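You operate a simulated robot arm through the tools that you are given. There is no shell and no other tool. Be economical: measure what you need, move in short steps, check, and stop when the job is done.

You are at the controls of a simulated two-armed robot. One attempt, no reset.

TASK
Tip the strainer basket's stones into the waste bin and refit the basket.
Fine: shut the lid and swing the clamp bar back over it. Set down upright: strainer basket.

The check looks at the end state, three seconds after you hand in, the way a careful person would. Anything else that was tipped, shoved, dropped, spilled or broken makes it a failure. Lids that push on must go on centred and level and be pressed home; caps that screw on are set level and turned clockwise until they are tight.

THE ROBOT
Two 7-joint arms with fingered hands on one trunk, on a base that drives. Base frame: it is fixed to the floor where the robot stands at the start and does not move with it; the origin is under the middle of the robot, x ahead of it, y to its left, z up; the surface under the hand at the start is at about z = 0.6. Lengths are in m, angles in degrees, forces in N, time in s.
The left shoulder is at the start at [0.02, 0.208, 1.368], the right one opposite. With the tool pointing down near the work surface each hand reaches from about 0.1 to 0.94 m from the robot's upright axis, wherever it stands, measured 20 degrees to its own side. Places, roughly: blue strainer pot [0.6, 0.2, 0.7]; clamp bar [0.7, 0.2, 0.9]; inside of the blue strainer pot [0.6, 0.1, 0.7]; strainer lid [0.5, 0.1, 1]. Payload 5 kg a hand.
The tool frame of a hand sits at the grasp point between the pads (the TCP): z along the fingers, y along the line on which they close. The tips reach 0.048 m beyond it. Largest opening 0.16 m; the body of the gripper starts 0.056 m behind the TCP. The gripper is a hand of 4 fingers: y runs from the thumb to the fingers, the wrist lies at [-0.026, -0.142, -0.252] in the tool frame.
Orientation is that of the tool frame in the base frame, as a unit quaternion [w, x, y, z]. With the fingers straight down and the wrist toward the robot, the tool's x, y and z point along [0, 1, 0], [1, 0, 0] and [0, 0, -1] of the base frame.

THE INTERFACE
- The arms move only by the tool move_arm. It takes "left_moves", "right_moves" or both (then of equal length, played together; a hand with none holds still); each is text: rows parted by semicolons, each of 6 numbers parted by spaces: the shift along the tool's x, y, z in mm, then the turn, a rotation vector about the tool's x, y, z in degrees. In form: tx ty tz rx ry rz; .... A call has 1 to 12 rows; each row shifts and turns the commanded pose from where the row before left it, along the tool's axes as they then stand. Rows are played at 5 a second. More than 0.05 m and 8.6 degrees between two rows, and nothing of the call is played. Where a pose cannot be reached the arm comes as near as it can. A force on the tool above 90 N (or 10 N above the force at the start of the call, whichever is more), or a blocked arm, ends the call early, and 0.2 s more pass. In this call time passes only in rows, and 0.2 s behind the last. The reply holds the time, the measured pose of the TCP, the force on the tool along the base axes, the opening and the grip force, in the units named above and with some noise, with the torque about the TCP (base axes, N m) and any sound that the robot's microphone picked up.
- Cameras (640 x 400 px; columns grow to the right, rows downward): "scene" is now at [0.0955, -0.0081, 1.5665]; the picture's right is [0.06, -1.00, 0.00], its down [-0.64, -0.04, -0.77] and it looks along [0.77, 0.04, -0.64] (base axes); focal length 241 px, centre (320, 200). "left" rides on the left gripper at [-0.087, -0.133, -0.189] in its tool frame; the picture's right is [-0.83, -0.26, 0.49], its down [0.51, -0.71, 0.49] and it looks along [0.22, 0.66, 0.72] (tool axes); focal length 238 px, centre (320, 200). "right" rides on the right gripper at [0.087, -0.133, -0.189] in its tool frame; the picture's right is [-0.83, 0.26, -0.49], its down [-0.51, -0.71, 0.49] and it looks along [-0.22, 0.66, 0.72] (tool axes); focal length 238 px, centre (320, 200). There is no depth. A picture from a camera that has moved, and an enlarged one, comes with that camera's place and axes in the base frame and with its lens. The place of the scene camera against the robot may be out by one fixed shift of up to 0.025 m in any direction.
- snapshot(camera): a new picture of that camera. No time passes.
- raise_lower(by): slides the trunk up (or, below 0, down) by that many m; the arms and the scene camera ride with it, the base frame stays. It gives what a move gives, with no picture.
- roll_base(legs): drives the robot by 1 to 6 legs, each [ahead, left, turn to the left] in m, m and degrees, along the robot's own axes; the way and the turn of a leg run together, so that a leg with both is an arc; at most 1.5 m and 180 degrees a leg. The arms and the cameras ride along, it lands a little off, and it stops where it bumps. It gives what a move gives.
- finger_targets(index, middle, ring, thumb_bend, thumb_turn, hand): sets how far each is bent, from 0 (flat) to 1 (curled in); at 0.3 the hand is open as for a grip, at 0.7 the pads meet at the TCP. One left out holds its place. A second passes; each finger stops where it meets its share of the squeeze, and holds until it gets a number again. It is the only way to open and close the hand. It gives what a move gives, with no picture; readings hold the bend of each and the force on the fingers (four entries, about 0 where the hand has none), thumb and palm. thumb_turn goes from beside the hand (0) to across from the fingers (1), as for a grip.
- aim_head(pan, tilt): turns the head with the scene camera to pan (to the left, within 86 degrees either way) and tilt (down, from -29 to 69), counted from straight ahead of the robot. It gives what a move gives.
- enlarge(camera, box): a new picture of the part [left, top, right, bottom] of that camera's present view, enlarged. No time passes.
- sign_off(): hands the job in; it is judged then, once.

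Work in short steps. Places have to be worked out from the pictures, the camera data and where the tool is seen: move nearer, look again, correct. Check each grasp and each placing, and mend what went wrong. You have 120 turns and 88 pictures in all, those below and enlarged ones among them. Open the grippers and draw the arms clear of the work before you hand the job in, unless the task says otherwise; then end with one line.

The tools are called after "Request:" as a command line: name --argument value ..., lists and objects as JSON in quotes. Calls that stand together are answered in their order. move_arm: Moves the arms, as the interface text tells. Its arguments: {"type":"object","properties":{"left_moves":{"type":"string"},"right_moves":{"type":"string"}},"required":[]} The other tools are called the same way: raise_lower (by) slides the trunk up or down; finger_targets (index, middle, ring, thumb_bend, thumb_turn, hand) moves the fingers one by one; roll_base (legs) drives the base; aim_head (pan, tilt) turns the head that bears the scene camera; snapshot (camera) takes a picture; enlarge (camera, box) takes an enlarged picture of a part of a camera's view; sign_off () hands the job in.

At the start:

```text
time: 0.0
left_tcp_pos: [0.56, 0.3012, 1.2449]
left_tool_rot: [0.001, 0.708, 0.706, 0.0]
left_force: [0.3, -0.2, -0.2]
left_wrist_torque: [-0.02, -0.01, -0.01]
left_grip_width: 0.1597
left_gripper_force: 0.1
left_shape: jaw
left_bend: [0.3, 0.3, 0.3, 0.3, 0.98]
left_finger forces: [0.0, 0.0, 0.0, 0.0, 0.0, 0.0]
right_tcp_pos: [0.5723, -0.1793, 1.2792]
right_tool_rot: [-0.001, 0.708, 0.707, -0.001]
right_force: [0.1, 0.0, 1.2]
right_wrist_torque: [-0.01, -0.02, -0.01]
right_grip_width: 0.1596
right_gripper_force: 0.1
right_shape: jaw
right_bend: [0.3, 0.3, 0.3, 0.3, 0.98]
right_finger forces: [0.1, 0.0, 0.0, 0.0, 0.0, 0.0]
trunk travel left (down, up): [-0.37, 0.32]
robot x, y, heading: [-0.0017, -0.0031, -0.1]
head pan, tilt: [3.3, 39.8]
```

scene: 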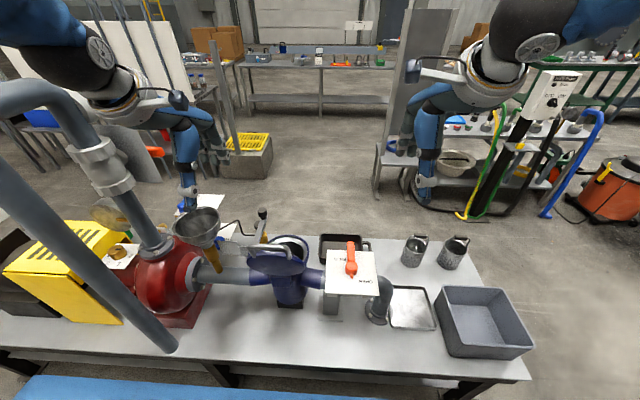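
right: 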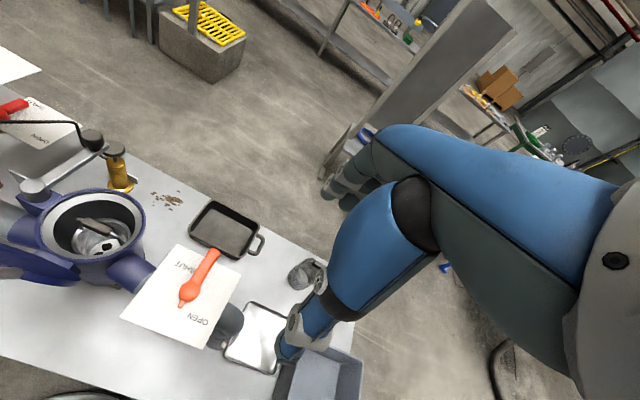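
left: 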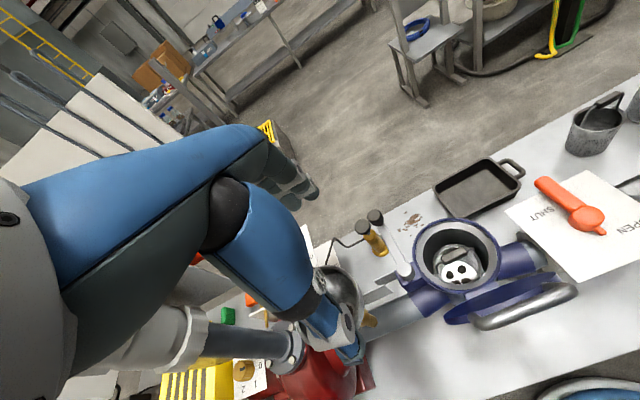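

The pot appears open with its lid hinged toward the robot. I enlarge the views to see the basket, the lid and the clamp bar.

Request:
enlarge --camera "scene" --box '[160, 190, 400, 340]'

Request:
enlarge --camera "right" --box '[0, 100, 320, 300]'

Request:
enlarge --camera "left" --box '[320, 170, 600, 345]'

Request:
enlarge --camera "scene" --box '[320, 220, 560, 370]'

```text
2.67 times, centred on (280, 265) of scene
camera zoom: at [0.0955, -0.0081, 1.5665], right [0.06, -1.0, 0.0], down [-0.64, -0.04, -0.77], along [0.77, 0.04, -0.64], focal length 644 px, centre (427, 27)
```

zoom: 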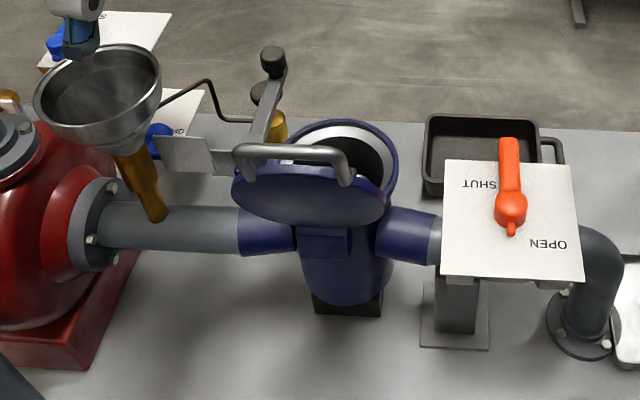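

```text
2.00 times, centred on (160, 200) of right
camera zoom: at [0.4396, -0.0923, 1.47], right [0.26, -0.83, 0.49], down [-0.71, -0.51, -0.49], along [0.66, -0.22, -0.72], focal length 477 px, centre (640, 200)
```

zoom: 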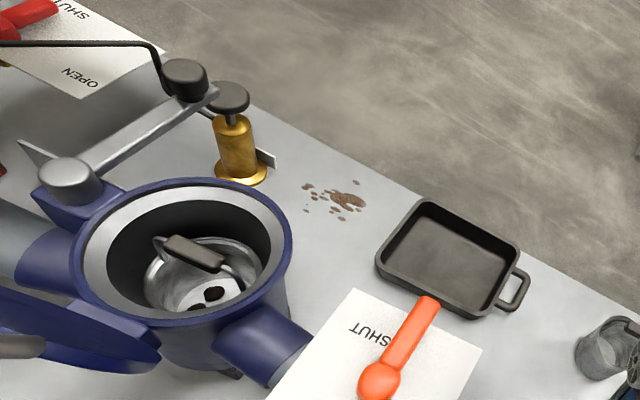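

```text
2.29 times, centred on (460, 258) of left
camera zoom: at [0.4263, 0.2153, 1.4326], right [-0.26, -0.83, -0.49], down [-0.71, 0.51, -0.49], along [0.66, 0.22, -0.72], focal length 545 px, centre (0, 69)
```

zoom: 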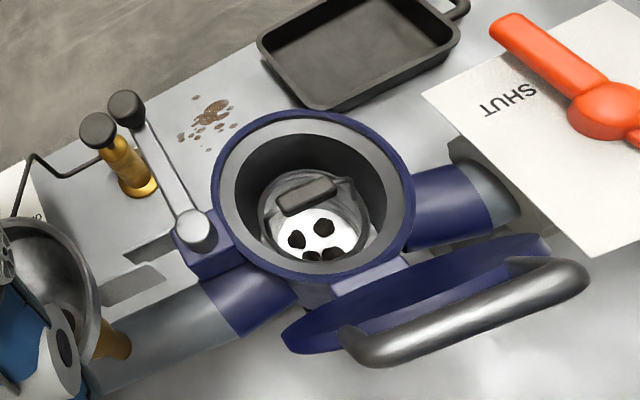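

```text
2.67 times, centred on (440, 295) of scene
camera zoom: at [0.0955, -0.0081, 1.5665], right [0.06, -1.0, 0.0], down [-0.64, -0.04, -0.77], along [0.77, 0.04, -0.64], focal length 644 px, centre (0, -53)
```

zoom: 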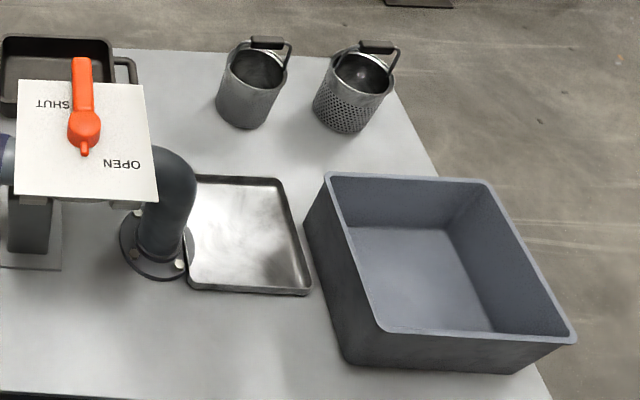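

Triangulating gives the pot rim centre at about (0.596, 0.148, 0.89), with the basket's grip bar along y near (0.605, 0.150, 0.868). The open lid stands close at x≈0.49, so I'd like the right wrist on the far side and test that yaw in free air.

Request:
move_arm --right_moves "0 0 0 0 0 -8.5;0 0 0 0 0 -8.5;0 0 0 0 0 -8.5;0 0 0 0 0 -8.5;0 0 0 0 0 -8.5;0 0 0 0 0 -8.5;0 0 0 0 0 -8.5;0 0 0 0 0 -8.5;0 0 0 0 0 -8.5;0 0 0 0 0 -8.5;0 0 0 0 0 -8.5;0 0 0 0 0 -8.5"

```text
time: 2.8
left_tcp_pos: [0.5603, 0.2988, 1.245]
left_tool_rot: [-0.001, 0.708, 0.706, 0.0]
left_force: [0.2, -0.3, -0.1]
left_wrist_torque: [0.09, 0.03, 0.01]
left_grip_width: 0.1594
left_gripper_force: 0.0
left_shape: jaw
left_bend: [0.3, 0.3, 0.3, 0.3, 0.97]
left_finger forces: [0.0, 0.0, 0.0, 0.1, 0.0, 0.1]
right_tcp_pos: [0.519, -0.1293, 1.3358]
right_tool_rot: [0.054, 0.213, 0.976, -0.01]
right_force: [1.3, -0.9, -0.5]
right_wrist_torque: [0.12, 0.07, 0.0]
right_grip_width: 0.1597
right_gripper_force: 0.0
right_shape: jaw
right_bend: [0.3, 0.3, 0.3, 0.3, 0.97]
right_finger forces: [0.1, 0.0, 0.0, 0.1, 0.0, 0.0]
right hand out of reach, approached as far as the arm can: row 7, 8, 9, 10, 11, 12
trunk travel left (down, up): [-0.37, 0.32]
robot x, y, heading: [-0.0006, -0.0031, -0.1]
head pan, tilt: [3.3, 39.8]
stopped in row 12 (right hand): the arm was blocked; the commanded pose is now the measured one
```

The far-side yaw is not reachable. I return to the standard yaw, then pitch the hand about 29° so the wrist stands above the grasp and clears the lid.

Request:
move_arm --right_moves "0 0 0 0 0 8.2;0 0 0 0 0 8.2;0 0 0 0 0 8.2;0 0 0 0 0 8.2;0 0 0 0 0 8.2;0 0 0 0 0 8.2;0 0 0 0 0 8.2;0 0 0 0 0 8.1"

Request:
snapshot --camera "scene"

```text
time: 4.6
left_tcp_pos: [0.5598, 0.3036, 1.2436]
left_tool_rot: [0.001, 0.707, 0.707, -0.001]
left_force: [-1.2, -0.3, 0.0]
left_wrist_torque: [-0.08, -0.03, -0.01]
left_grip_width: 0.1597
left_gripper_force: 0.0
left_shape: jaw
left_bend: [0.3, 0.3, 0.3, 0.3, 0.98]
left_finger forces: [0.0, 0.0, 0.0, 0.1, 0.0, 0.1]
right_tcp_pos: [0.5199, -0.1249, 1.3357]
right_tool_rot: [0.051, 0.707, 0.705, 0.018]
right_force: [-0.2, 1.1, -0.1]
right_wrist_torque: [-0.07, -0.06, -0.01]
right_grip_width: 0.1602
right_gripper_force: 0.1
right_shape: jaw
right_bend: [0.3, 0.3, 0.3, 0.3, 0.97]
right_finger forces: [0.0, 0.0, 0.0, 0.0, 0.0, 0.0]
trunk travel left (down, up): [-0.37, 0.32]
robot x, y, heading: [0.0012, 0.0009, 0.4]
head pan, tilt: [3.3, 39.8]
```

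```text
80 pictures are left
camera scene: at [0.0952, -0.0063, 1.5665], right [0.06, -1.0, 0.0], down [-0.64, -0.04, -0.77], along [0.77, 0.04, -0.64], focal length 241 px, centre (320, 200)
```

scene: 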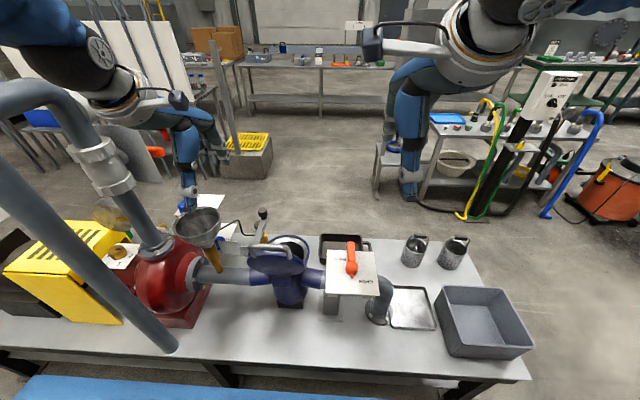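

I test whether the tipping roll is feasible: move the right hand to its own side, then roll it with the fingers going to the left.

Request:
move_arm --right_moves "-45 0 30 0 0 0;-45 0 30 0 0 0;-45 0 30 0 0 0;-45 0 0 0 8.5 0;0 0 0 0 8.5 0;0 0 0 0 8.5 0;0 0 0 0 8.5 0;0 0 0 0 8.5 0;0 0 0 0 8.5 0;0 0 0 0 8.5 0;0 0 0 0 8.5 0;0 0 0 0 8.5 0"

Request:
move_arm --right_moves "0 0 0 0 8.5 0;0 0 0 0 8.5 0;0 0 0 0 8.5 0;0 0 0 0 8.5 0;0 0 0 0 8.5 0;0 0 0 0 8.5 0;0 0 0 0 8.5 0"

Request:
snapshot --camera "scene"

```text
refused: row 1 steps farther than a row can; nothing moved
```

```text
time: 6.2
left_tcp_pos: [0.5601, 0.3011, 1.2443]
left_tool_rot: [0.0, 0.707, 0.707, 0.001]
left_force: [-0.3, -0.4, -0.2]
left_wrist_torque: [0.07, 0.02, -0.01]
left_grip_width: 0.1597
left_gripper_force: 0.1
left_shape: jaw
left_bend: [0.3, 0.3, 0.3, 0.3, 0.97]
left_finger forces: [0.0, 0.0, 0.0, 0.0, 0.0, 0.0]
right_tcp_pos: [0.5181, -0.1274, 1.3339]
right_tool_rot: [-0.307, 0.603, 0.638, 0.367]
right_force: [0.2, -0.6, -0.3]
right_wrist_torque: [0.01, 0.0, -0.01]
right_grip_width: 0.1601
right_gripper_force: 0.2
right_shape: jaw
right_bend: [0.3, 0.3, 0.3, 0.3, 0.97]
right_finger forces: [0.1, 0.0, 0.0, 0.0, 0.0, 0.0]
trunk travel left (down, up): [-0.37, 0.32]
robot x, y, heading: [-0.0022, -0.0016, 0.0]
head pan, tilt: [3.3, 39.8]
```

```text
79 pictures are left
camera scene: at [0.0959, -0.0088, 1.5665], right [0.06, -1.0, 0.0], down [-0.64, -0.04, -0.77], along [0.77, 0.04, -0.64], focal length 241 px, centre (320, 200)
```

scene: 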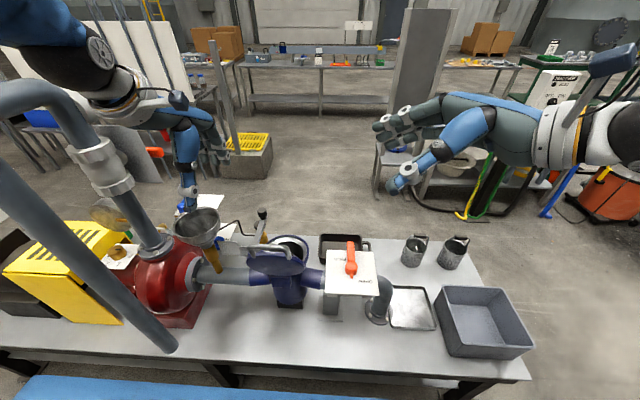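

The roll works so far (~60°). I continue to about 128°.

Request:
move_arm --right_moves "0 0 0 0 8.5 0;0 0 0 0 8.5 0;0 0 0 0 8.5 0;0 0 0 0 8.5 0;0 0 0 0 8.5 0;0 0 0 0 8.5 0;0 0 0 0 8.5 0;0 0 0 0 8.5 0"

Request:
snapshot --camera "scene"

```text
time: 8.2
left_tcp_pos: [0.558, 0.2993, 1.2457]
left_tool_rot: [0.0, 0.708, 0.707, 0.002]
left_force: [-1.3, -0.1, 2.2]
left_wrist_torque: [0.14, -0.1, 0.03]
left_grip_width: 0.16
left_gripper_force: 0.1
left_shape: jaw
left_bend: [0.3, 0.3, 0.3, 0.3, 0.97]
left_finger forces: [0.1, 0.1, 0.0, 0.1, 0.1, 0.0]
right_tcp_pos: [0.5202, -0.1311, 1.3851]
right_tool_rot: [-0.578, 0.285, 0.398, 0.653]
right_force: [-1.2, -0.8, 0.4]
right_wrist_torque: [-0.06, 0.14, -0.12]
right_grip_width: 0.1602
right_gripper_force: 0.2
right_shape: jaw
right_bend: [0.3, 0.3, 0.3, 0.3, 0.97]
right_finger forces: [0.0, 0.0, 0.0, 0.0, 0.0, 0.0]
right hand out of reach, approached as far as the arm can: row 6
trunk travel left (down, up): [-0.37, 0.32]
robot x, y, heading: [0.0023, -0.0027, -0.3]
head pan, tilt: [3.3, 39.8]
stopped in row 8 (right hand): the arm was blocked; the commanded pose is now the measured one
```

```text
78 pictures are left
camera scene: at [0.0927, -0.0098, 1.5671], right [0.06, -1.0, 0.0], down [-0.64, -0.03, -0.77], along [0.77, 0.04, -0.64], focal length 241 px, centre (320, 200)
```

scene: 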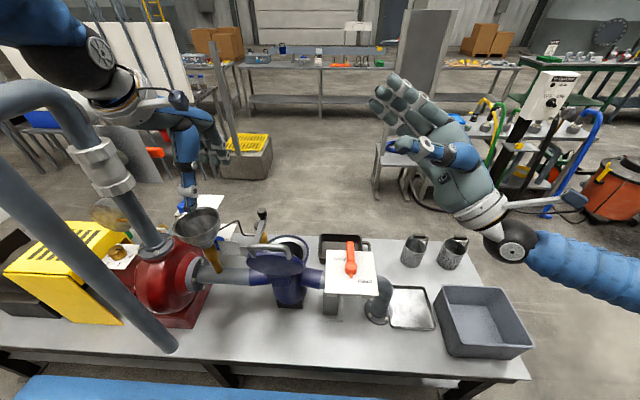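

A tilt of about 121° from upright is reachable, which is enough to tip. I roll back.

Request:
move_arm --right_moves "0 0 0 0 -8.5 0;0 0 0 0 -8.5 0;0 0 0 0 -8.5 0;0 0 0 0 -8.5 0;0 0 0 0 -8.5 0;0 0 0 0 -8.5 0;0 0 0 0 -8.5 0;0 0 0 0 -8.5 0;0 0 0 0 -8.5 0;0 0 0 0 -8.5 0;0 0 0 0 -8.5 0;0 0 0 0 -8.5 0"

Request:
move_arm --right_moves "0 0 0 0 -8 0;0 0 0 0 -8 0"

```text
time: 10.8
left_tcp_pos: [0.5627, 0.3026, 1.2425]
left_tool_rot: [-0.001, 0.707, 0.708, -0.001]
left_force: [1.5, 0.7, -1.4]
left_wrist_torque: [-0.09, 0.15, 0.01]
left_grip_width: 0.1598
left_gripper_force: 0.1
left_shape: jaw
left_bend: [0.3, 0.3, 0.3, 0.3, 0.98]
left_finger forces: [0.0, 0.0, 0.0, 0.1, 0.1, 0.0]
right_tcp_pos: [0.5255, -0.1285, 1.3802]
right_tool_rot: [-0.055, 0.687, 0.701, 0.184]
right_force: [1.1, 0.1, -0.7]
right_wrist_torque: [-0.01, 0.09, 0.04]
right_grip_width: 0.16
right_gripper_force: 0.0
right_shape: jaw
right_bend: [0.3, 0.3, 0.3, 0.3, 0.97]
right_finger forces: [0.0, 0.1, 0.0, 0.0, 0.1, 0.0]
trunk travel left (down, up): [-0.37, 0.32]
robot x, y, heading: [0.0014, 0.0002, -0.5]
head pan, tilt: [3.3, 39.8]
```

```text
time: 11.4
left_tcp_pos: [0.5615, 0.3051, 1.2434]
left_tool_rot: [-0.001, 0.707, 0.707, -0.002]
left_force: [0.6, 1.0, -0.5]
left_wrist_torque: [-0.07, 0.03, -0.02]
left_grip_width: 0.1601
left_gripper_force: 0.1
left_shape: jaw
left_bend: [0.3, 0.3, 0.3, 0.3, 0.98]
left_finger forces: [0.1, 0.0, 0.0, 0.0, 0.0, 0.0]
right_tcp_pos: [0.5238, -0.1273, 1.3807]
right_tool_rot: [0.043, 0.705, 0.702, 0.087]
right_force: [-0.3, 1.0, -0.5]
right_wrist_torque: [-0.08, 0.04, -0.02]
right_grip_width: 0.1595
right_gripper_force: 0.1
right_shape: jaw
right_bend: [0.3, 0.3, 0.3, 0.3, 0.97]
right_finger forces: [0.0, 0.0, 0.1, 0.0, 0.0, 0.0]
trunk travel left (down, up): [-0.37, 0.32]
robot x, y, heading: [-0.0036, -0.0013, 0.1]
head pan, tilt: [3.3, 39.8]
```

Next I lift the left hand clear and pitch the right hand while bringing it toward the pot, still high up.

Request:
move_arm --left_moves "20 0 -40 0 0 0;20 0 -40 0 0 0;20 0 -40 0 0 0;20 0 -40 0 0 0;0 0 0 0 0 0" --right_moves "0 0 0 0 -3.5 0;40 0 0 8.5 0 0;40 0 0 8.5 0 0;40 0 0 8.5 0 0;40 0 0 8.5 0 0"

Request:
snapshot --camera "right"

Request:
snapshot --camera "left"

```text
time: 12.6
left_tcp_pos: [0.564, 0.3032, 1.2429]
left_tool_rot: [-0.001, 0.708, 0.706, -0.001]
left_force: [1.6, 1.6, -0.3]
left_wrist_torque: [-0.1, 0.15, -0.06]
left_grip_width: 0.1598
left_gripper_force: 0.1
left_shape: jaw
left_bend: [0.3, 0.3, 0.3, 0.3, 0.98]
left_finger forces: [0.1, 0.1, 0.0, 0.1, 0.0, 0.1]
left hand out of reach, approached as far as the arm can: row 1, 2, 3, 4
right_tcp_pos: [0.5266, 0.0347, 1.3814]
right_tool_rot: [-0.147, 0.696, 0.688, -0.143]
right_force: [0.9, 0.8, 0.5]
right_wrist_torque: [-0.08, 0.19, 0.04]
right_grip_width: 0.16
right_gripper_force: 0.2
right_shape: jaw
right_bend: [0.3, 0.3, 0.3, 0.3, 0.97]
right_finger forces: [0.0, 0.0, 0.1, 0.0, 0.1, 0.1]
trunk travel left (down, up): [-0.37, 0.32]
robot x, y, heading: [0.0031, 0.0004, -0.0]
head pan, tilt: [3.3, 39.8]
```

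```text
77 pictures are left
camera right: at [0.4822, 0.1212, 1.6087], right [0.42, -0.84, 0.34], down [-0.85, -0.5, -0.17], along [0.31, -0.22, -0.93], focal length 238 px, centre (320, 200)
```

right: 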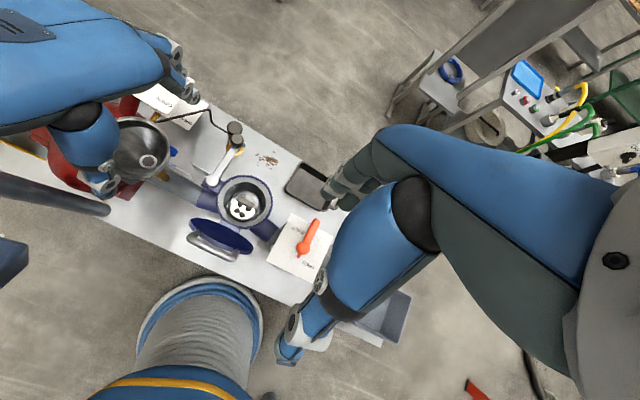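

```text
76 pictures are left
camera left: at [0.4307, 0.2174, 1.4309], right [-0.26, -0.83, -0.48], down [-0.71, 0.51, -0.49], along [0.65, 0.22, -0.73], focal length 238 px, centre (320, 200)
```

left: 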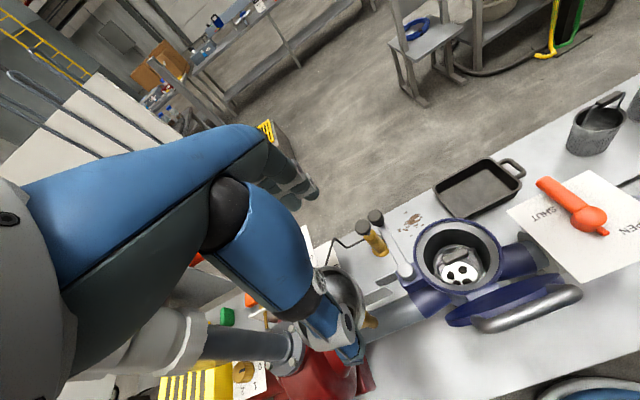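

The lid stands roughly vertical with its hinge at x≈0.50 and its handle near the top on the robot side. I pull the left hand back, out of the right hand's way.

Request:
move_arm --left_moves "0 -40 0 0 0 0;5 -40 0 0 0 0;5 -40 0 0 0 0;5 -40 0 0 0 0;5 -30 0 0 0 0"

```text
time: 13.8
left_tcp_pos: [0.561, 0.3025, 1.245]
left_tool_rot: [0.001, 0.707, 0.707, 0.0]
left_force: [-0.9, -0.8, 0.8]
left_wrist_torque: [0.0, -0.02, 0.0]
left_grip_width: 0.1601
left_gripper_force: 0.0
left_shape: jaw
left_bend: [0.3, 0.3, 0.3, 0.3, 0.98]
left_finger forces: [0.0, 0.0, 0.1, 0.0, 0.1, 0.1]
left hand out of reach, approached as far as the arm can: row 1, 2, 3, 4, 5
right_tcp_pos: [0.523, 0.0311, 1.3835]
right_tool_rot: [-0.146, 0.696, 0.689, -0.141]
right_force: [-0.8, 0.3, 0.8]
right_wrist_torque: [0.0, -0.04, -0.03]
right_grip_width: 0.16
right_gripper_force: 0.0
right_shape: jaw
right_bend: [0.3, 0.3, 0.3, 0.3, 0.97]
right_finger forces: [0.1, 0.0, 0.0, 0.0, 0.0, 0.0]
trunk travel left (down, up): [-0.37, 0.32]
robot x, y, heading: [0.0008, 0.0018, 0.1]
head pan, tilt: [3.3, 39.8]
```

The left commanded pose is likely still at the unreachable height. I bring that command back down so the left arm follows.

Request:
move_arm --left_moves "0 0 40 0 0 0;0 0 40 0 0 0;0 0 40 0 0 0;0 0 40 0 0 0;0 0 0 0 0 0;0 0 0 0 0 0;0 0 0 0 0 0"

Request:
snapshot --camera "scene"

```text
time: 15.4
left_tcp_pos: [0.5618, 0.3041, 1.0841]
left_tool_rot: [0.0, 0.707, 0.708, 0.0]
left_force: [1.4, 0.0, 0.2]
left_wrist_torque: [0.02, -0.01, 0.02]
left_grip_width: 0.1597
left_gripper_force: 0.0
left_shape: jaw
left_bend: [0.3, 0.3, 0.3, 0.3, 0.98]
left_finger forces: [0.0, 0.1, 0.0, 0.0, 0.0, 0.0]
right_tcp_pos: [0.5249, 0.0339, 1.3818]
right_tool_rot: [-0.146, 0.696, 0.689, -0.141]
right_force: [0.8, 0.0, 0.4]
right_wrist_torque: [0.03, -0.01, 0.01]
right_grip_width: 0.1601
right_gripper_force: 0.1
right_shape: jaw
right_bend: [0.3, 0.3, 0.3, 0.3, 0.97]
right_finger forces: [0.1, 0.0, 0.0, 0.0, 0.0, 0.0]
trunk travel left (down, up): [-0.37, 0.32]
robot x, y, heading: [0.0006, 0.0012, 0.2]
head pan, tilt: [3.3, 39.8]
```

```text
75 pictures are left
camera scene: at [0.0964, -0.0073, 1.5665], right [0.06, -1.0, 0.0], down [-0.64, -0.04, -0.77], along [0.77, 0.04, -0.64], focal length 241 px, centre (320, 200)
```

scene: 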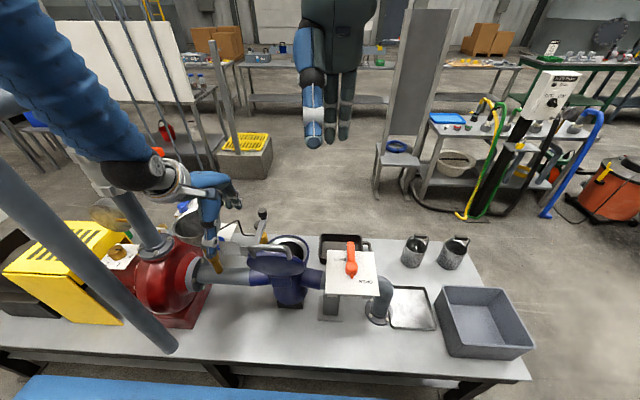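

The unreachable rows were simply not taken up, so the left hand is now lower at z≈1.08. From here I pull it back.

Request:
move_arm --left_moves "0 -40 -10 0 0 0;0 -40 -10 0 0 0;0 -40 -10 0 0 0;0 -40 -10 0 0 0;0 0 0 0 0 0"

Request:
snapshot --camera "scene"

```text
time: 16.6
left_tcp_pos: [0.4928, 0.3169, 1.1239]
left_tool_rot: [-0.001, 0.707, 0.707, -0.001]
left_force: [0.1, -0.2, 0.0]
left_wrist_torque: [0.03, 0.06, -0.01]
left_grip_width: 0.1599
left_gripper_force: 0.1
left_shape: jaw
left_bend: [0.3, 0.3, 0.3, 0.3, 0.97]
left_finger forces: [0.0, 0.0, 0.1, 0.0, 0.0, 0.0]
left hand out of reach, approached as far as the arm can: row 2, 3, 4
right_tcp_pos: [0.5242, 0.0329, 1.3814]
right_tool_rot: [-0.146, 0.696, 0.689, -0.142]
right_force: [-0.5, -0.7, -0.6]
right_wrist_torque: [-0.02, 0.03, 0.02]
right_grip_width: 0.16
right_gripper_force: 0.1
right_shape: jaw
right_bend: [0.3, 0.3, 0.3, 0.3, 0.97]
right_finger forces: [0.0, 0.1, 0.0, 0.1, 0.0, 0.0]
trunk travel left (down, up): [-0.37, 0.32]
robot x, y, heading: [-0.0018, 0.0013, 0.2]
head pan, tilt: [3.3, 39.8]
```

```text
74 pictures are left
camera scene: at [0.0969, -0.007, 1.5664], right [0.06, -1.0, 0.0], down [-0.64, -0.04, -0.77], along [0.77, 0.04, -0.64], focal length 241 px, centre (320, 200)
```

scene: 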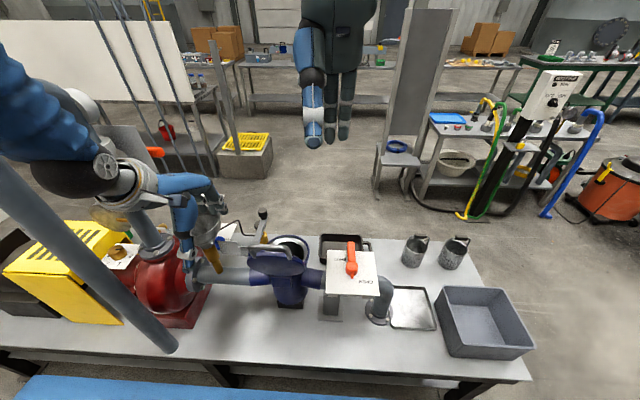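

The left hand is far enough away. I preset the right fingers narrower and bring the hand above the basket, to z≈1.05.

Request:
finger_targets --hand "right" --index 0.48 --middle 0.48 --ring 0.48 --thumb_bend 0.48 --thumb_turn 1

Request:
move_arm --right_moves "13 22.8 30.2 0 0 0;13 22.8 30.2 0 0 0;13 22.8 30.2 0 0 0;13 22.8 30.2 0 0 0;13 22.8 30.2 0 0 0;13 22.8 30.2 0 0 0;13 22.8 30.2 0 0 0;13 22.8 30.2 0 0 0;13 22.8 30.2 0 0 0"

Request:
snapshot --camera "scene"

Request:
snapshot --camera "right"

Request:
snapshot --camera "left"

```text
time: 17.6
left_tcp_pos: [0.4933, 0.3155, 1.1242]
left_tool_rot: [0.0, 0.707, 0.707, -0.002]
left_force: [-0.2, 0.0, 0.1]
left_wrist_torque: [-0.01, 0.0, 0.0]
left_grip_width: 0.1599
left_gripper_force: 0.1
left_shape: jaw
left_bend: [0.3, 0.3, 0.3, 0.3, 0.97]
left_finger forces: [0.0, 0.1, 0.1, 0.0, 0.0, 0.0]
right_tcp_pos: [0.5235, 0.0315, 1.3818]
right_tool_rot: [-0.146, 0.697, 0.688, -0.141]
right_force: [-0.3, 0.2, -0.7]
right_wrist_torque: [0.0, 0.01, 0.03]
right_grip_width: 0.0998
right_gripper_force: 0.0
right_shape: fingers
right_bend: [0.48, 0.48, 0.48, 0.48, 1.0]
right_finger forces: [0.0, 0.0, 0.1, 0.0, 0.0, 0.0]
trunk travel left (down, up): [-0.37, 0.32]
robot x, y, heading: [-0.0016, 0.001, -0.2]
head pan, tilt: [3.3, 39.8]
```

```text
time: 19.6
left_tcp_pos: [0.4944, 0.3146, 1.1233]
left_tool_rot: [-0.001, 0.708, 0.706, -0.002]
left_force: [0.4, 0.4, -0.2]
left_wrist_torque: [-0.08, 0.07, -0.02]
left_grip_width: 0.1598
left_gripper_force: 0.1
left_shape: jaw
left_bend: [0.3, 0.3, 0.3, 0.3, 0.97]
left_finger forces: [0.1, 0.1, 0.0, 0.0, 0.0, 0.0]
right_tcp_pos: [0.6088, 0.1513, 1.0503]
right_tool_rot: [-0.146, 0.696, 0.689, -0.141]
right_force: [1.7, -0.4, 1.0]
right_wrist_torque: [-0.01, 0.1, 0.01]
right_grip_width: 0.0992
right_gripper_force: 0.0
right_shape: fingers
right_bend: [0.48, 0.48, 0.48, 0.48, 1.0]
right_finger forces: [0.0, 0.0, 0.0, 0.0, 0.1, 0.0]
trunk travel left (down, up): [-0.37, 0.32]
robot x, y, heading: [-0.0003, 0.0011, -0.3]
head pan, tilt: [3.3, 39.8]
```

```text
73 pictures are left
camera scene: at [0.0979, -0.0065, 1.5664], right [0.06, -1.0, 0.0], down [-0.64, -0.04, -0.77], along [0.77, 0.04, -0.64], focal length 241 px, centre (320, 200)
```

scene: 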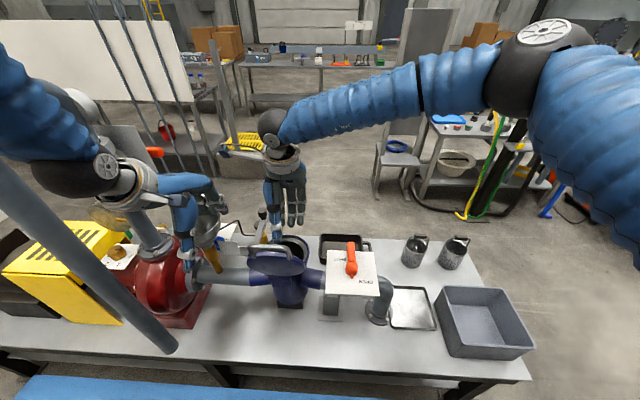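

```text
72 pictures are left
camera right: at [0.5637, 0.238, 1.2773], right [0.42, -0.84, 0.34], down [-0.85, -0.49, -0.17], along [0.31, -0.22, -0.92], focal length 238 px, centre (320, 200)
```

right: 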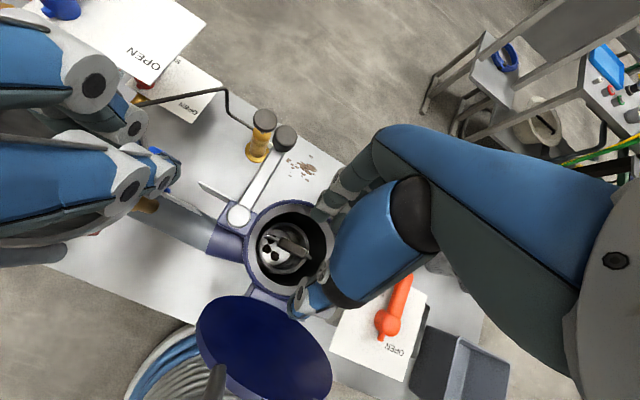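

```text
71 pictures are left
camera left: at [0.3618, 0.2292, 1.3117], right [-0.26, -0.83, -0.48], down [-0.71, 0.51, -0.49], along [0.65, 0.22, -0.73], focal length 238 px, centre (320, 200)
```

left: 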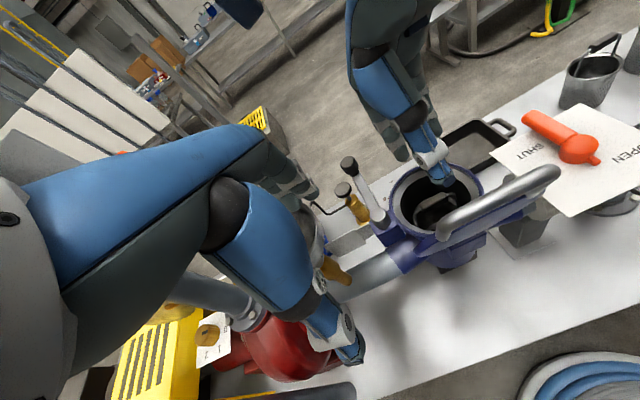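

The hand hangs clear of the lid. I zoom the right camera to compare the fingertips with the grip bar.

Request:
enlarge --camera "right" --box '[220, 150, 380, 330]'

Request:
enlarge --camera "left" --box '[340, 60, 520, 260]'

```text
2.22 times, centred on (300, 240) of right
camera zoom: at [0.5637, 0.238, 1.2773], right [0.42, -0.84, 0.34], down [-0.85, -0.49, -0.17], along [0.31, -0.22, -0.92], focal length 530 px, centre (364, 111)
```

zoom: 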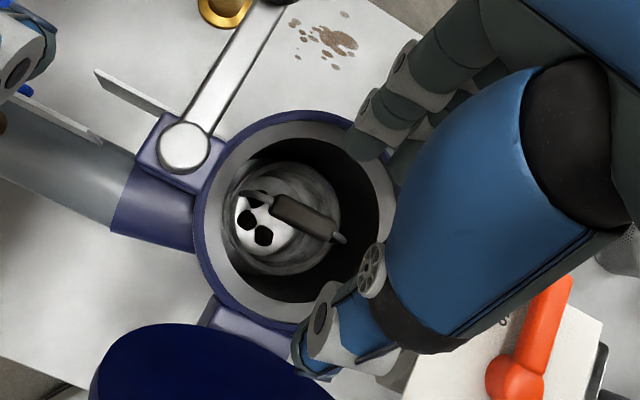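

```text
2.00 times, centred on (430, 160) of left
camera zoom: at [0.3618, 0.2292, 1.3117], right [-0.26, -0.83, -0.48], down [-0.71, 0.51, -0.49], along [0.65, 0.22, -0.73], focal length 477 px, centre (100, 280)
```

zoom: 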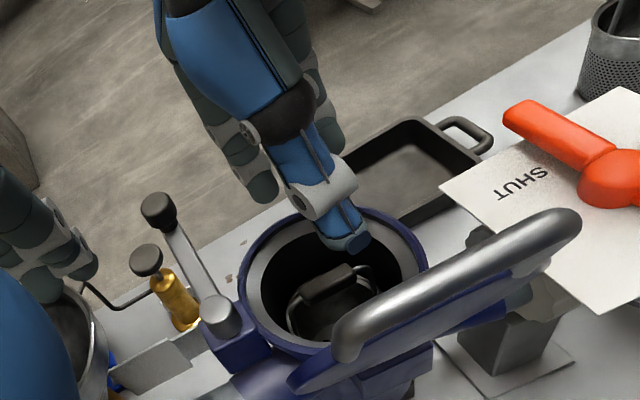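

The bar is triangulated at (0.6025, 0.144, 0.857), about 5 cm long along y. I narrow the fingers to about 6 cm and descend most of the way.

Request:
finger_targets --hand "right" --index 0.6 --middle 0.6 --ring 0.6 --thumb_bend 0.6

Request:
move_arm --right_moves "-1.5 14 36 0 0 0;-1.5 14 36 0 0 0;-1.5 14 36 0 0 0"

Request:
enlarge --camera "right" --box '[200, 130, 400, 330]'

Request:
enlarge --camera "left" --box '[340, 60, 540, 260]'

```text
time: 20.6
left_tcp_pos: [0.4941, 0.3156, 1.1243]
left_tool_rot: [-0.002, 0.708, 0.707, -0.001]
left_force: [-1.0, 1.1, 0.0]
left_wrist_torque: [-0.05, 0.03, -0.01]
left_grip_width: 0.16
left_gripper_force: 0.2
left_shape: jaw
left_bend: [0.3, 0.3, 0.3, 0.3, 0.97]
left_finger forces: [0.0, 0.0, 0.0, 0.0, 0.1, 0.0]
right_tcp_pos: [0.6076, 0.1501, 1.0513]
right_tool_rot: [-0.147, 0.697, 0.688, -0.14]
right_force: [-0.3, 0.6, -0.6]
right_wrist_torque: [0.01, 0.0, 0.01]
right_grip_width: 0.0515
right_gripper_force: 0.0
right_shape: fingers
right_bend: [0.6, 0.6, 0.6, 0.6, 1.0]
right_finger forces: [0.1, 0.1, 0.0, 0.0, 0.0, 0.0]
trunk travel left (down, up): [-0.37, 0.32]
robot x, y, heading: [0.0006, -0.0001, 0.1]
head pan, tilt: [3.3, 39.8]
```

```text
time: 21.4
left_tcp_pos: [0.4922, 0.3155, 1.1233]
left_tool_rot: [-0.001, 0.708, 0.706, -0.001]
left_force: [-0.7, 0.1, -0.3]
left_wrist_torque: [-0.02, 0.0, 0.0]
left_grip_width: 0.1598
left_gripper_force: 0.2
left_shape: jaw
left_bend: [0.3, 0.3, 0.3, 0.3, 0.97]
left_finger forces: [0.0, 0.0, 0.1, 0.0, 0.0, 0.1]
right_tcp_pos: [0.6043, 0.1466, 0.9409]
right_tool_rot: [-0.144, 0.696, 0.69, -0.138]
right_force: [5.2, 5.1, 27.8]
right_wrist_torque: [-1.09, -0.74, 0.46]
right_grip_width: 0.0514
right_gripper_force: 14.4
right_shape: fingers
right_bend: [0.6, 0.61, 0.63, 0.6, 1.0]
right_finger forces: [0.0, 6.7, 21.4, 0.1, 0.0, 0.0]
trunk travel left (down, up): [-0.37, 0.32]
robot x, y, heading: [-0.0005, -0.0001, 0.0]
head pan, tilt: [3.3, 39.8]
```

```text
2.00 times, centred on (300, 230) of right
camera zoom: at [0.558, 0.2338, 1.1686], right [0.42, -0.84, 0.34], down [-0.85, -0.49, -0.18], along [0.32, -0.21, -0.92], focal length 477 px, centre (360, 140)
```

zoom: 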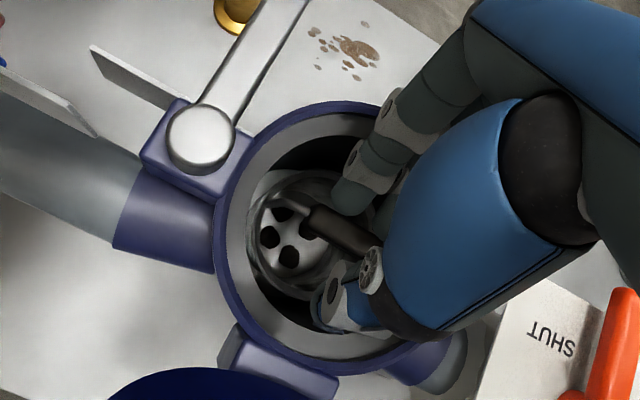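

```text
2.00 times, centred on (440, 160) of left
camera zoom: at [0.3593, 0.2289, 1.3131], right [-0.26, -0.83, -0.49], down [-0.71, 0.51, -0.49], along [0.65, 0.22, -0.72], focal length 477 px, centre (80, 280)
```

zoom: 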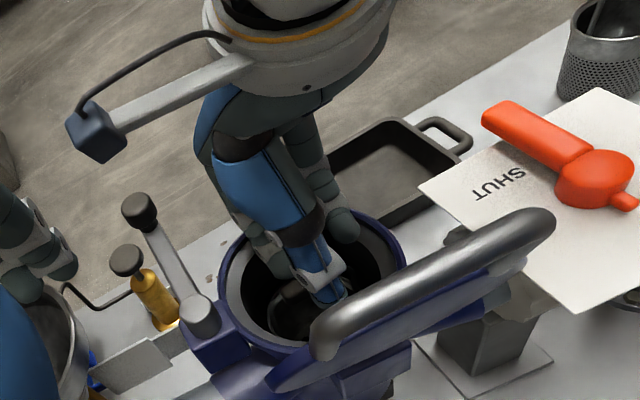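

The ring finger has met the pot rim on the -y side: the three fingers sit about 2 cm toward -y of the TCP. I lift, shift +y 2 cm and slightly toward the robot, and straighten the fingers a little with the thumb a bit more bent.

Request:
move_arm --right_moves "0 -14 -32 0 0 0;20 -15 6 0 0 0"

Request:
finger_targets --hand "right" --index 0.56 --middle 0.56 --ring 0.58 --thumb_bend 0.62

Request:
enlarge --camera "right" --box '[200, 130, 400, 330]'

Request:
enlarge --camera "left" --box '[360, 80, 520, 240]'

```text
time: 22.0
left_tcp_pos: [0.4925, 0.3175, 1.1236]
left_tool_rot: [0.0, 0.707, 0.707, -0.002]
left_force: [-0.2, 0.5, -0.5]
left_wrist_torque: [-0.12, -0.02, -0.02]
left_grip_width: 0.16
left_gripper_force: 0.1
left_shape: jaw
left_bend: [0.3, 0.3, 0.3, 0.3, 0.97]
left_finger forces: [0.1, 0.0, 0.0, 0.0, 0.1, 0.1]
right_tcp_pos: [0.5866, 0.1668, 0.9726]
right_tool_rot: [-0.144, 0.696, 0.689, -0.141]
right_force: [0.1, 1.6, -0.2]
right_wrist_torque: [-0.1, 0.02, 0.03]
right_grip_width: 0.0515
right_gripper_force: 0.0
right_shape: fingers
right_bend: [0.6, 0.6, 0.6, 0.6, 1.0]
right_finger forces: [0.0, 0.0, 0.0, 0.0, 0.1, 0.0]
trunk travel left (down, up): [-0.37, 0.32]
robot x, y, heading: [0.0013, 0.0027, 0.1]
head pan, tilt: [3.3, 39.8]
```

```text
time: 23.0
left_tcp_pos: [0.4935, 0.3158, 1.1239]
left_tool_rot: [-0.002, 0.708, 0.707, -0.002]
left_force: [-0.3, -0.3, 0.7]
left_wrist_torque: [-0.02, 0.0, -0.01]
left_grip_width: 0.1598
left_gripper_force: 0.0
left_shape: jaw
left_bend: [0.3, 0.3, 0.3, 0.3, 0.97]
left_finger forces: [0.1, 0.0, 0.0, 0.0, 0.0, 0.0]
right_tcp_pos: [0.5864, 0.1654, 0.9729]
right_tool_rot: [-0.145, 0.697, 0.688, -0.141]
right_force: [0.2, 0.1, -0.9]
right_wrist_torque: [-0.02, 0.0, 0.01]
right_grip_width: 0.0551
right_gripper_force: 0.0
right_shape: fingers
right_bend: [0.56, 0.56, 0.57, 0.62, 1.0]
right_finger forces: [0.1, 0.0, 0.0, 0.0, 0.0, 0.0]
trunk travel left (down, up): [-0.37, 0.32]
robot x, y, heading: [0.0017, 0.0018, 0.3]
head pan, tilt: [3.3, 39.8]
```

```text
2.00 times, centred on (300, 230) of right
camera zoom: at [0.5415, 0.2525, 1.2], right [0.42, -0.84, 0.34], down [-0.85, -0.5, -0.17], along [0.31, -0.22, -0.92], focal length 477 px, centre (360, 140)
```

zoom: 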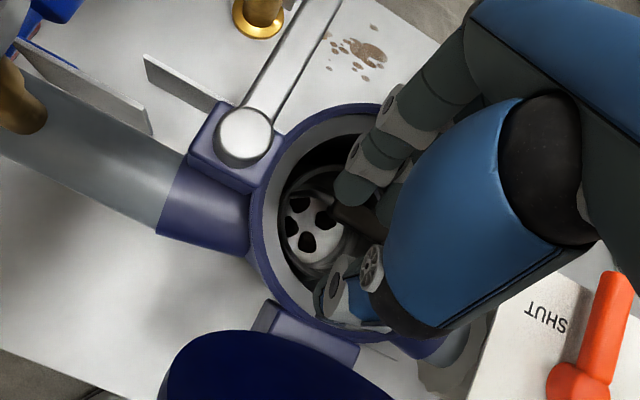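

```text
2.50 times, centred on (440, 160) of left
camera zoom: at [0.3607, 0.2288, 1.3122], right [-0.26, -0.83, -0.49], down [-0.71, 0.51, -0.49], along [0.65, 0.22, -0.72], focal length 596 px, centre (20, 300)
```

zoom: 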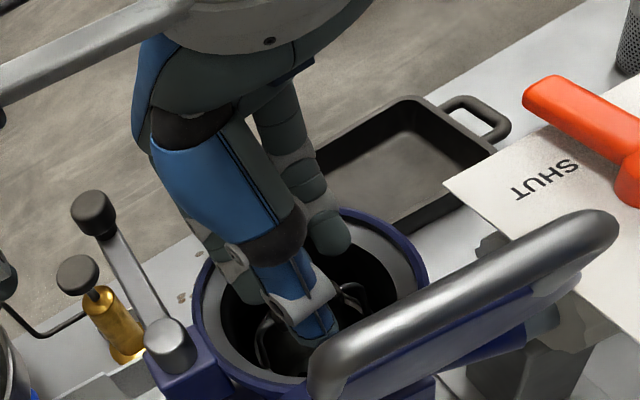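

The fingers look to be inside the rim now. I descend half the remaining way and watch the forces.

Request:
move_arm --right_moves "0 9 20.5 0 0 0;0 9 20.5 0 0 0"

Request:
enlarge --camera "left" --box '[360, 80, 520, 240]'

```text
time: 23.6
left_tcp_pos: [0.4923, 0.315, 1.1264]
left_tool_rot: [-0.001, 0.708, 0.706, -0.001]
left_force: [-0.1, -0.1, -0.5]
left_wrist_torque: [0.03, 0.0, 0.02]
left_grip_width: 0.16
left_gripper_force: 0.1
left_shape: jaw
left_bend: [0.3, 0.3, 0.3, 0.3, 0.97]
left_finger forces: [0.1, 0.0, 0.0, 0.0, 0.0, 0.1]
right_tcp_pos: [0.5865, 0.1668, 0.9304]
right_tool_rot: [-0.146, 0.696, 0.69, -0.137]
right_force: [8.4, 5.8, 37.5]
right_wrist_torque: [-0.05, -0.41, 0.07]
right_grip_width: 0.0254
right_gripper_force: 21.0
right_shape: fingers
right_bend: [0.74, 0.77, 0.58, 0.62, 1.0]
right_finger forces: [18.8, 17.0, 3.8, 0.0, 1.4, 0.0]
trunk travel left (down, up): [-0.37, 0.32]
robot x, y, heading: [0.002, 0.002, -0.0]
head pan, tilt: [3.3, 39.8]
```

```text
2.50 times, centred on (440, 160) of left
camera zoom: at [0.3588, 0.2281, 1.3132], right [-0.26, -0.83, -0.49], down [-0.71, 0.51, -0.49], along [0.65, 0.22, -0.72], focal length 596 px, centre (20, 300)
```

zoom: 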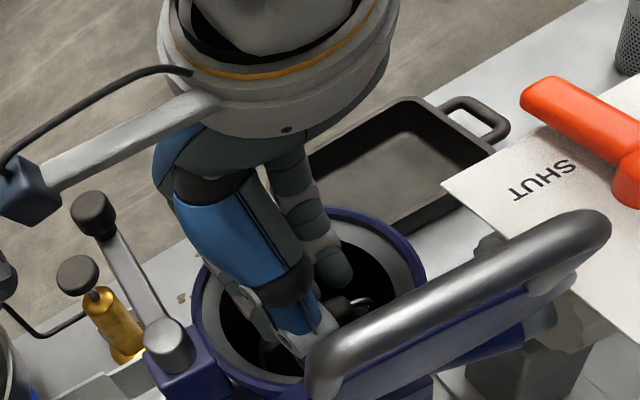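

Index and middle landed on top of the bar, because the pitched tips lead toward the robot during a vertical descent. I lift, move +x about 1.6 cm, and open the fingers wider.

Request:
move_arm --right_moves "0 -18 -41 0 0 0;0 15 -6 0 0 0"

Request:
finger_targets --hand "right" --index 0.48 --middle 0.48 --ring 0.52 --thumb_bend 0.6

Request:
move_arm --right_moves "0 10 23 0 0 0;0 8 20.5 0 0 0"

Request:
enlarge --camera "left" --box '[360, 80, 520, 240]'

Request:
enlarge --camera "right" --box '[200, 130, 400, 330]'

```text
time: 24.2
left_tcp_pos: [0.4949, 0.3162, 1.1226]
left_tool_rot: [-0.001, 0.708, 0.706, -0.002]
left_force: [1.1, 0.1, 0.1]
left_wrist_torque: [-0.04, 0.11, -0.04]
left_grip_width: 0.1599
left_gripper_force: 0.1
left_shape: jaw
left_bend: [0.3, 0.3, 0.3, 0.3, 0.97]
left_finger forces: [0.1, 0.0, 0.0, 0.1, 0.0, 0.0]
right_tcp_pos: [0.604, 0.1638, 0.9685]
right_tool_rot: [-0.146, 0.695, 0.689, -0.144]
right_force: [0.7, 0.4, -0.6]
right_wrist_torque: [0.0, 0.13, 0.05]
right_grip_width: 0.055
right_gripper_force: 0.1
right_shape: fingers
right_bend: [0.56, 0.56, 0.57, 0.62, 1.0]
right_finger forces: [0.0, 0.0, 0.1, 0.0, 0.1, 0.0]
trunk travel left (down, up): [-0.37, 0.32]
robot x, y, heading: [-0.0025, 0.005, -0.1]
head pan, tilt: [3.3, 39.8]
```

```text
time: 25.2
left_tcp_pos: [0.4941, 0.3152, 1.1239]
left_tool_rot: [-0.002, 0.707, 0.707, -0.001]
left_force: [-0.5, -0.1, -0.2]
left_wrist_torque: [0.01, 0.02, -0.02]
left_grip_width: 0.16
left_gripper_force: 0.0
left_shape: jaw
left_bend: [0.3, 0.3, 0.3, 0.3, 0.97]
left_finger forces: [0.1, 0.1, 0.1, 0.1, 0.0, 0.1]
right_tcp_pos: [0.6052, 0.1652, 0.9702]
right_tool_rot: [-0.146, 0.697, 0.688, -0.141]
right_force: [-0.3, -0.1, 0.2]
right_wrist_torque: [0.0, 0.02, 0.03]
right_grip_width: 0.0747
right_gripper_force: 0.0
right_shape: fingers
right_bend: [0.48, 0.48, 0.52, 0.6, 1.0]
right_finger forces: [0.1, 0.0, 0.1, 0.0, 0.0, 0.0]
trunk travel left (down, up): [-0.37, 0.32]
robot x, y, heading: [-0.0004, -0.0015, 0.1]
head pan, tilt: [3.3, 39.8]
```

```text
time: 25.8
left_tcp_pos: [0.4933, 0.3136, 1.1261]
left_tool_rot: [0.0, 0.707, 0.707, 0.0]
left_force: [0.9, 0.2, -1.1]
left_wrist_torque: [-0.06, 0.08, -0.01]
left_grip_width: 0.1599
left_gripper_force: 0.2
left_shape: jaw
left_bend: [0.3, 0.3, 0.3, 0.3, 0.97]
left_finger forces: [0.0, 0.0, 0.1, 0.0, 0.0, 0.0]
right_tcp_pos: [0.6132, 0.1648, 0.9479]
right_tool_rot: [-0.141, 0.699, 0.69, -0.128]
right_force: [-17.3, -12.3, 45.9]
right_wrist_torque: [-1.71, -0.86, -0.76]
right_grip_width: 0.0612
right_gripper_force: 27.3
right_shape: fingers
right_bend: [0.55, 0.52, 0.56, 0.6, 1.0]
right_finger forces: [14.7, 31.6, 9.7, 0.0, 0.0, 0.0]
trunk travel left (down, up): [-0.37, 0.32]
robot x, y, heading: [-0.0012, 0.0024, -0.1]
head pan, tilt: [3.3, 39.8]
stopped in row 2 (right hand): the force on the tool passed its limit at 104 N (the readings are from after the stop); the commanded pose is now the measured one
```

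```text
2.50 times, centred on (440, 160) of left
camera zoom: at [0.3585, 0.2269, 1.3132], right [-0.26, -0.83, -0.49], down [-0.71, 0.51, -0.49], along [0.66, 0.22, -0.72], focal length 596 px, centre (20, 300)
```

zoom: 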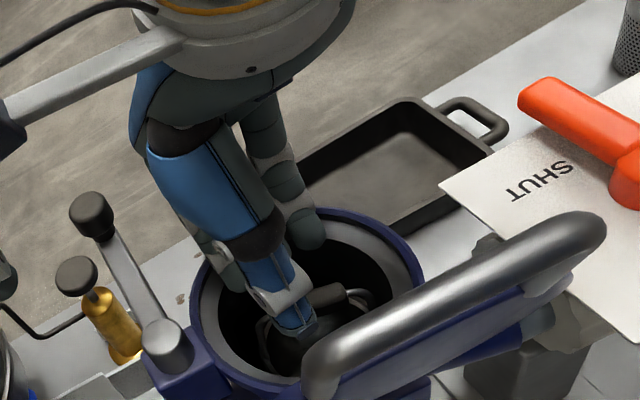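

```text
2.00 times, centred on (300, 230) of right
camera zoom: at [0.5629, 0.2499, 1.1753], right [0.41, -0.85, 0.34], down [-0.85, -0.49, -0.2], along [0.33, -0.21, -0.92], focal length 477 px, centre (360, 140)
```

zoom: 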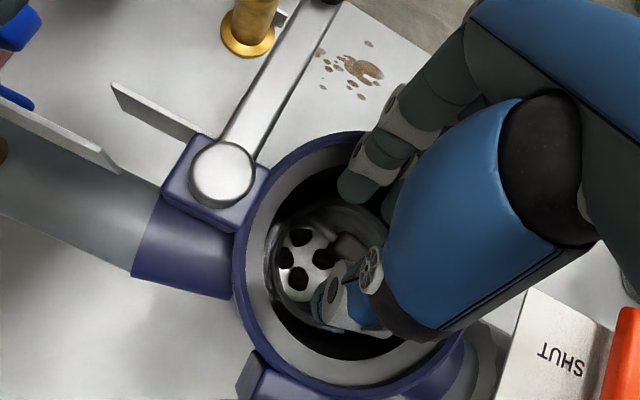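

The fingers met the far rim this time, so the window is narrow. I'll lift, curl the ring finger away so only index and middle (near the chord centre) oppose the thumb, and check the clearance to the lid.

Request:
move_arm --right_moves "0 -18 -41 0 0 0;-12 -8 -3 0 0 0"

Request:
finger_targets --hand "right" --index 0.54 --middle 0.54 --ring 1.0 --thumb_bend 0.58

Request:
enlarge --camera "scene" --box '[200, 110, 380, 310]'

Request:
enlarge --camera "left" --box '[340, 40, 540, 240]'

```text
time: 26.4
left_tcp_pos: [0.4948, 0.3146, 1.1237]
left_tool_rot: [-0.001, 0.707, 0.707, -0.001]
left_force: [-0.5, -0.4, 0.6]
left_wrist_torque: [0.08, 0.02, -0.01]
left_grip_width: 0.16
left_gripper_force: 0.1
left_shape: jaw
left_bend: [0.3, 0.3, 0.3, 0.3, 0.97]
left_finger forces: [0.0, 0.0, 0.0, 0.0, 0.1, 0.1]
right_tcp_pos: [0.6069, 0.1525, 0.9942]
right_tool_rot: [-0.142, 0.698, 0.69, -0.129]
right_force: [-0.2, -0.1, 0.0]
right_wrist_torque: [0.06, -0.01, -0.03]
right_grip_width: 0.0747
right_gripper_force: 0.1
right_shape: fingers
right_bend: [0.48, 0.48, 0.52, 0.6, 1.0]
right_finger forces: [0.0, 0.1, 0.0, 0.1, 0.0, 0.1]
trunk travel left (down, up): [-0.37, 0.32]
robot x, y, heading: [-0.001, 0.0043, -0.1]
head pan, tilt: [3.3, 39.8]
```

```text
time: 27.4
left_tcp_pos: [0.4932, 0.3154, 1.1234]
left_tool_rot: [-0.001, 0.708, 0.707, -0.001]
left_force: [0.4, -0.5, 0.2]
left_wrist_torque: [0.01, -0.03, 0.0]
left_grip_width: 0.1601
left_gripper_force: 0.1
left_shape: jaw
left_bend: [0.3, 0.3, 0.3, 0.3, 0.97]
left_finger forces: [0.1, 0.0, 0.0, 0.0, 0.1, 0.0]
right_tcp_pos: [0.6059, 0.1528, 0.9944]
right_tool_rot: [-0.143, 0.698, 0.689, -0.131]
right_force: [0.1, 0.6, -0.4]
right_wrist_torque: [-0.02, 0.02, 0.0]
right_grip_width: 0.0689
right_gripper_force: 0.1
right_shape: fingers
right_bend: [0.54, 0.54, 1.0, 0.57, 1.0]
right_finger forces: [0.0, 0.1, 0.0, 0.0, 0.0, 0.0]
trunk travel left (down, up): [-0.37, 0.32]
robot x, y, heading: [0.0004, 0.0027, -0.5]
head pan, tilt: [3.3, 39.8]
```

```text
2.00 times, centred on (290, 210) of scene
camera zoom: at [0.0967, -0.0075, 1.5665], right [0.06, -1.0, 0.0], down [-0.64, -0.04, -0.77], along [0.77, 0.04, -0.64], focal length 483 px, centre (380, 180)
```

zoom: 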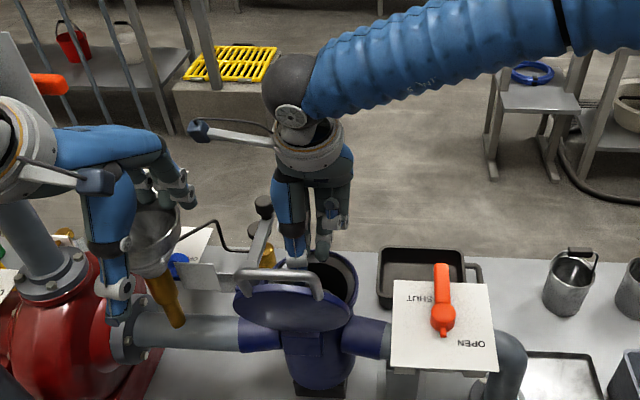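

```text
2.00 times, centred on (440, 140) of left
camera zoom: at [0.361, 0.2282, 1.3122], right [-0.26, -0.83, -0.49], down [-0.71, 0.51, -0.49], along [0.65, 0.22, -0.72], focal length 477 px, centre (80, 320)
```

zoom: 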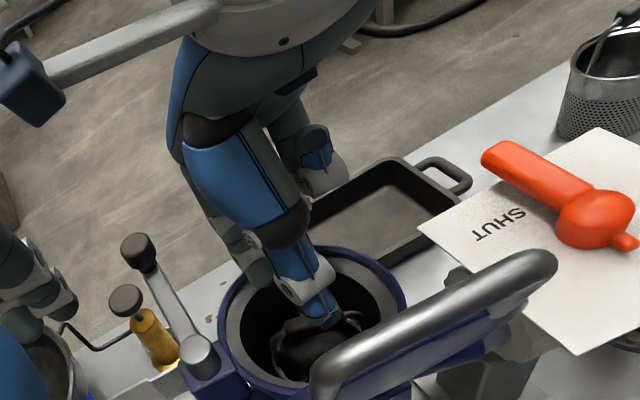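

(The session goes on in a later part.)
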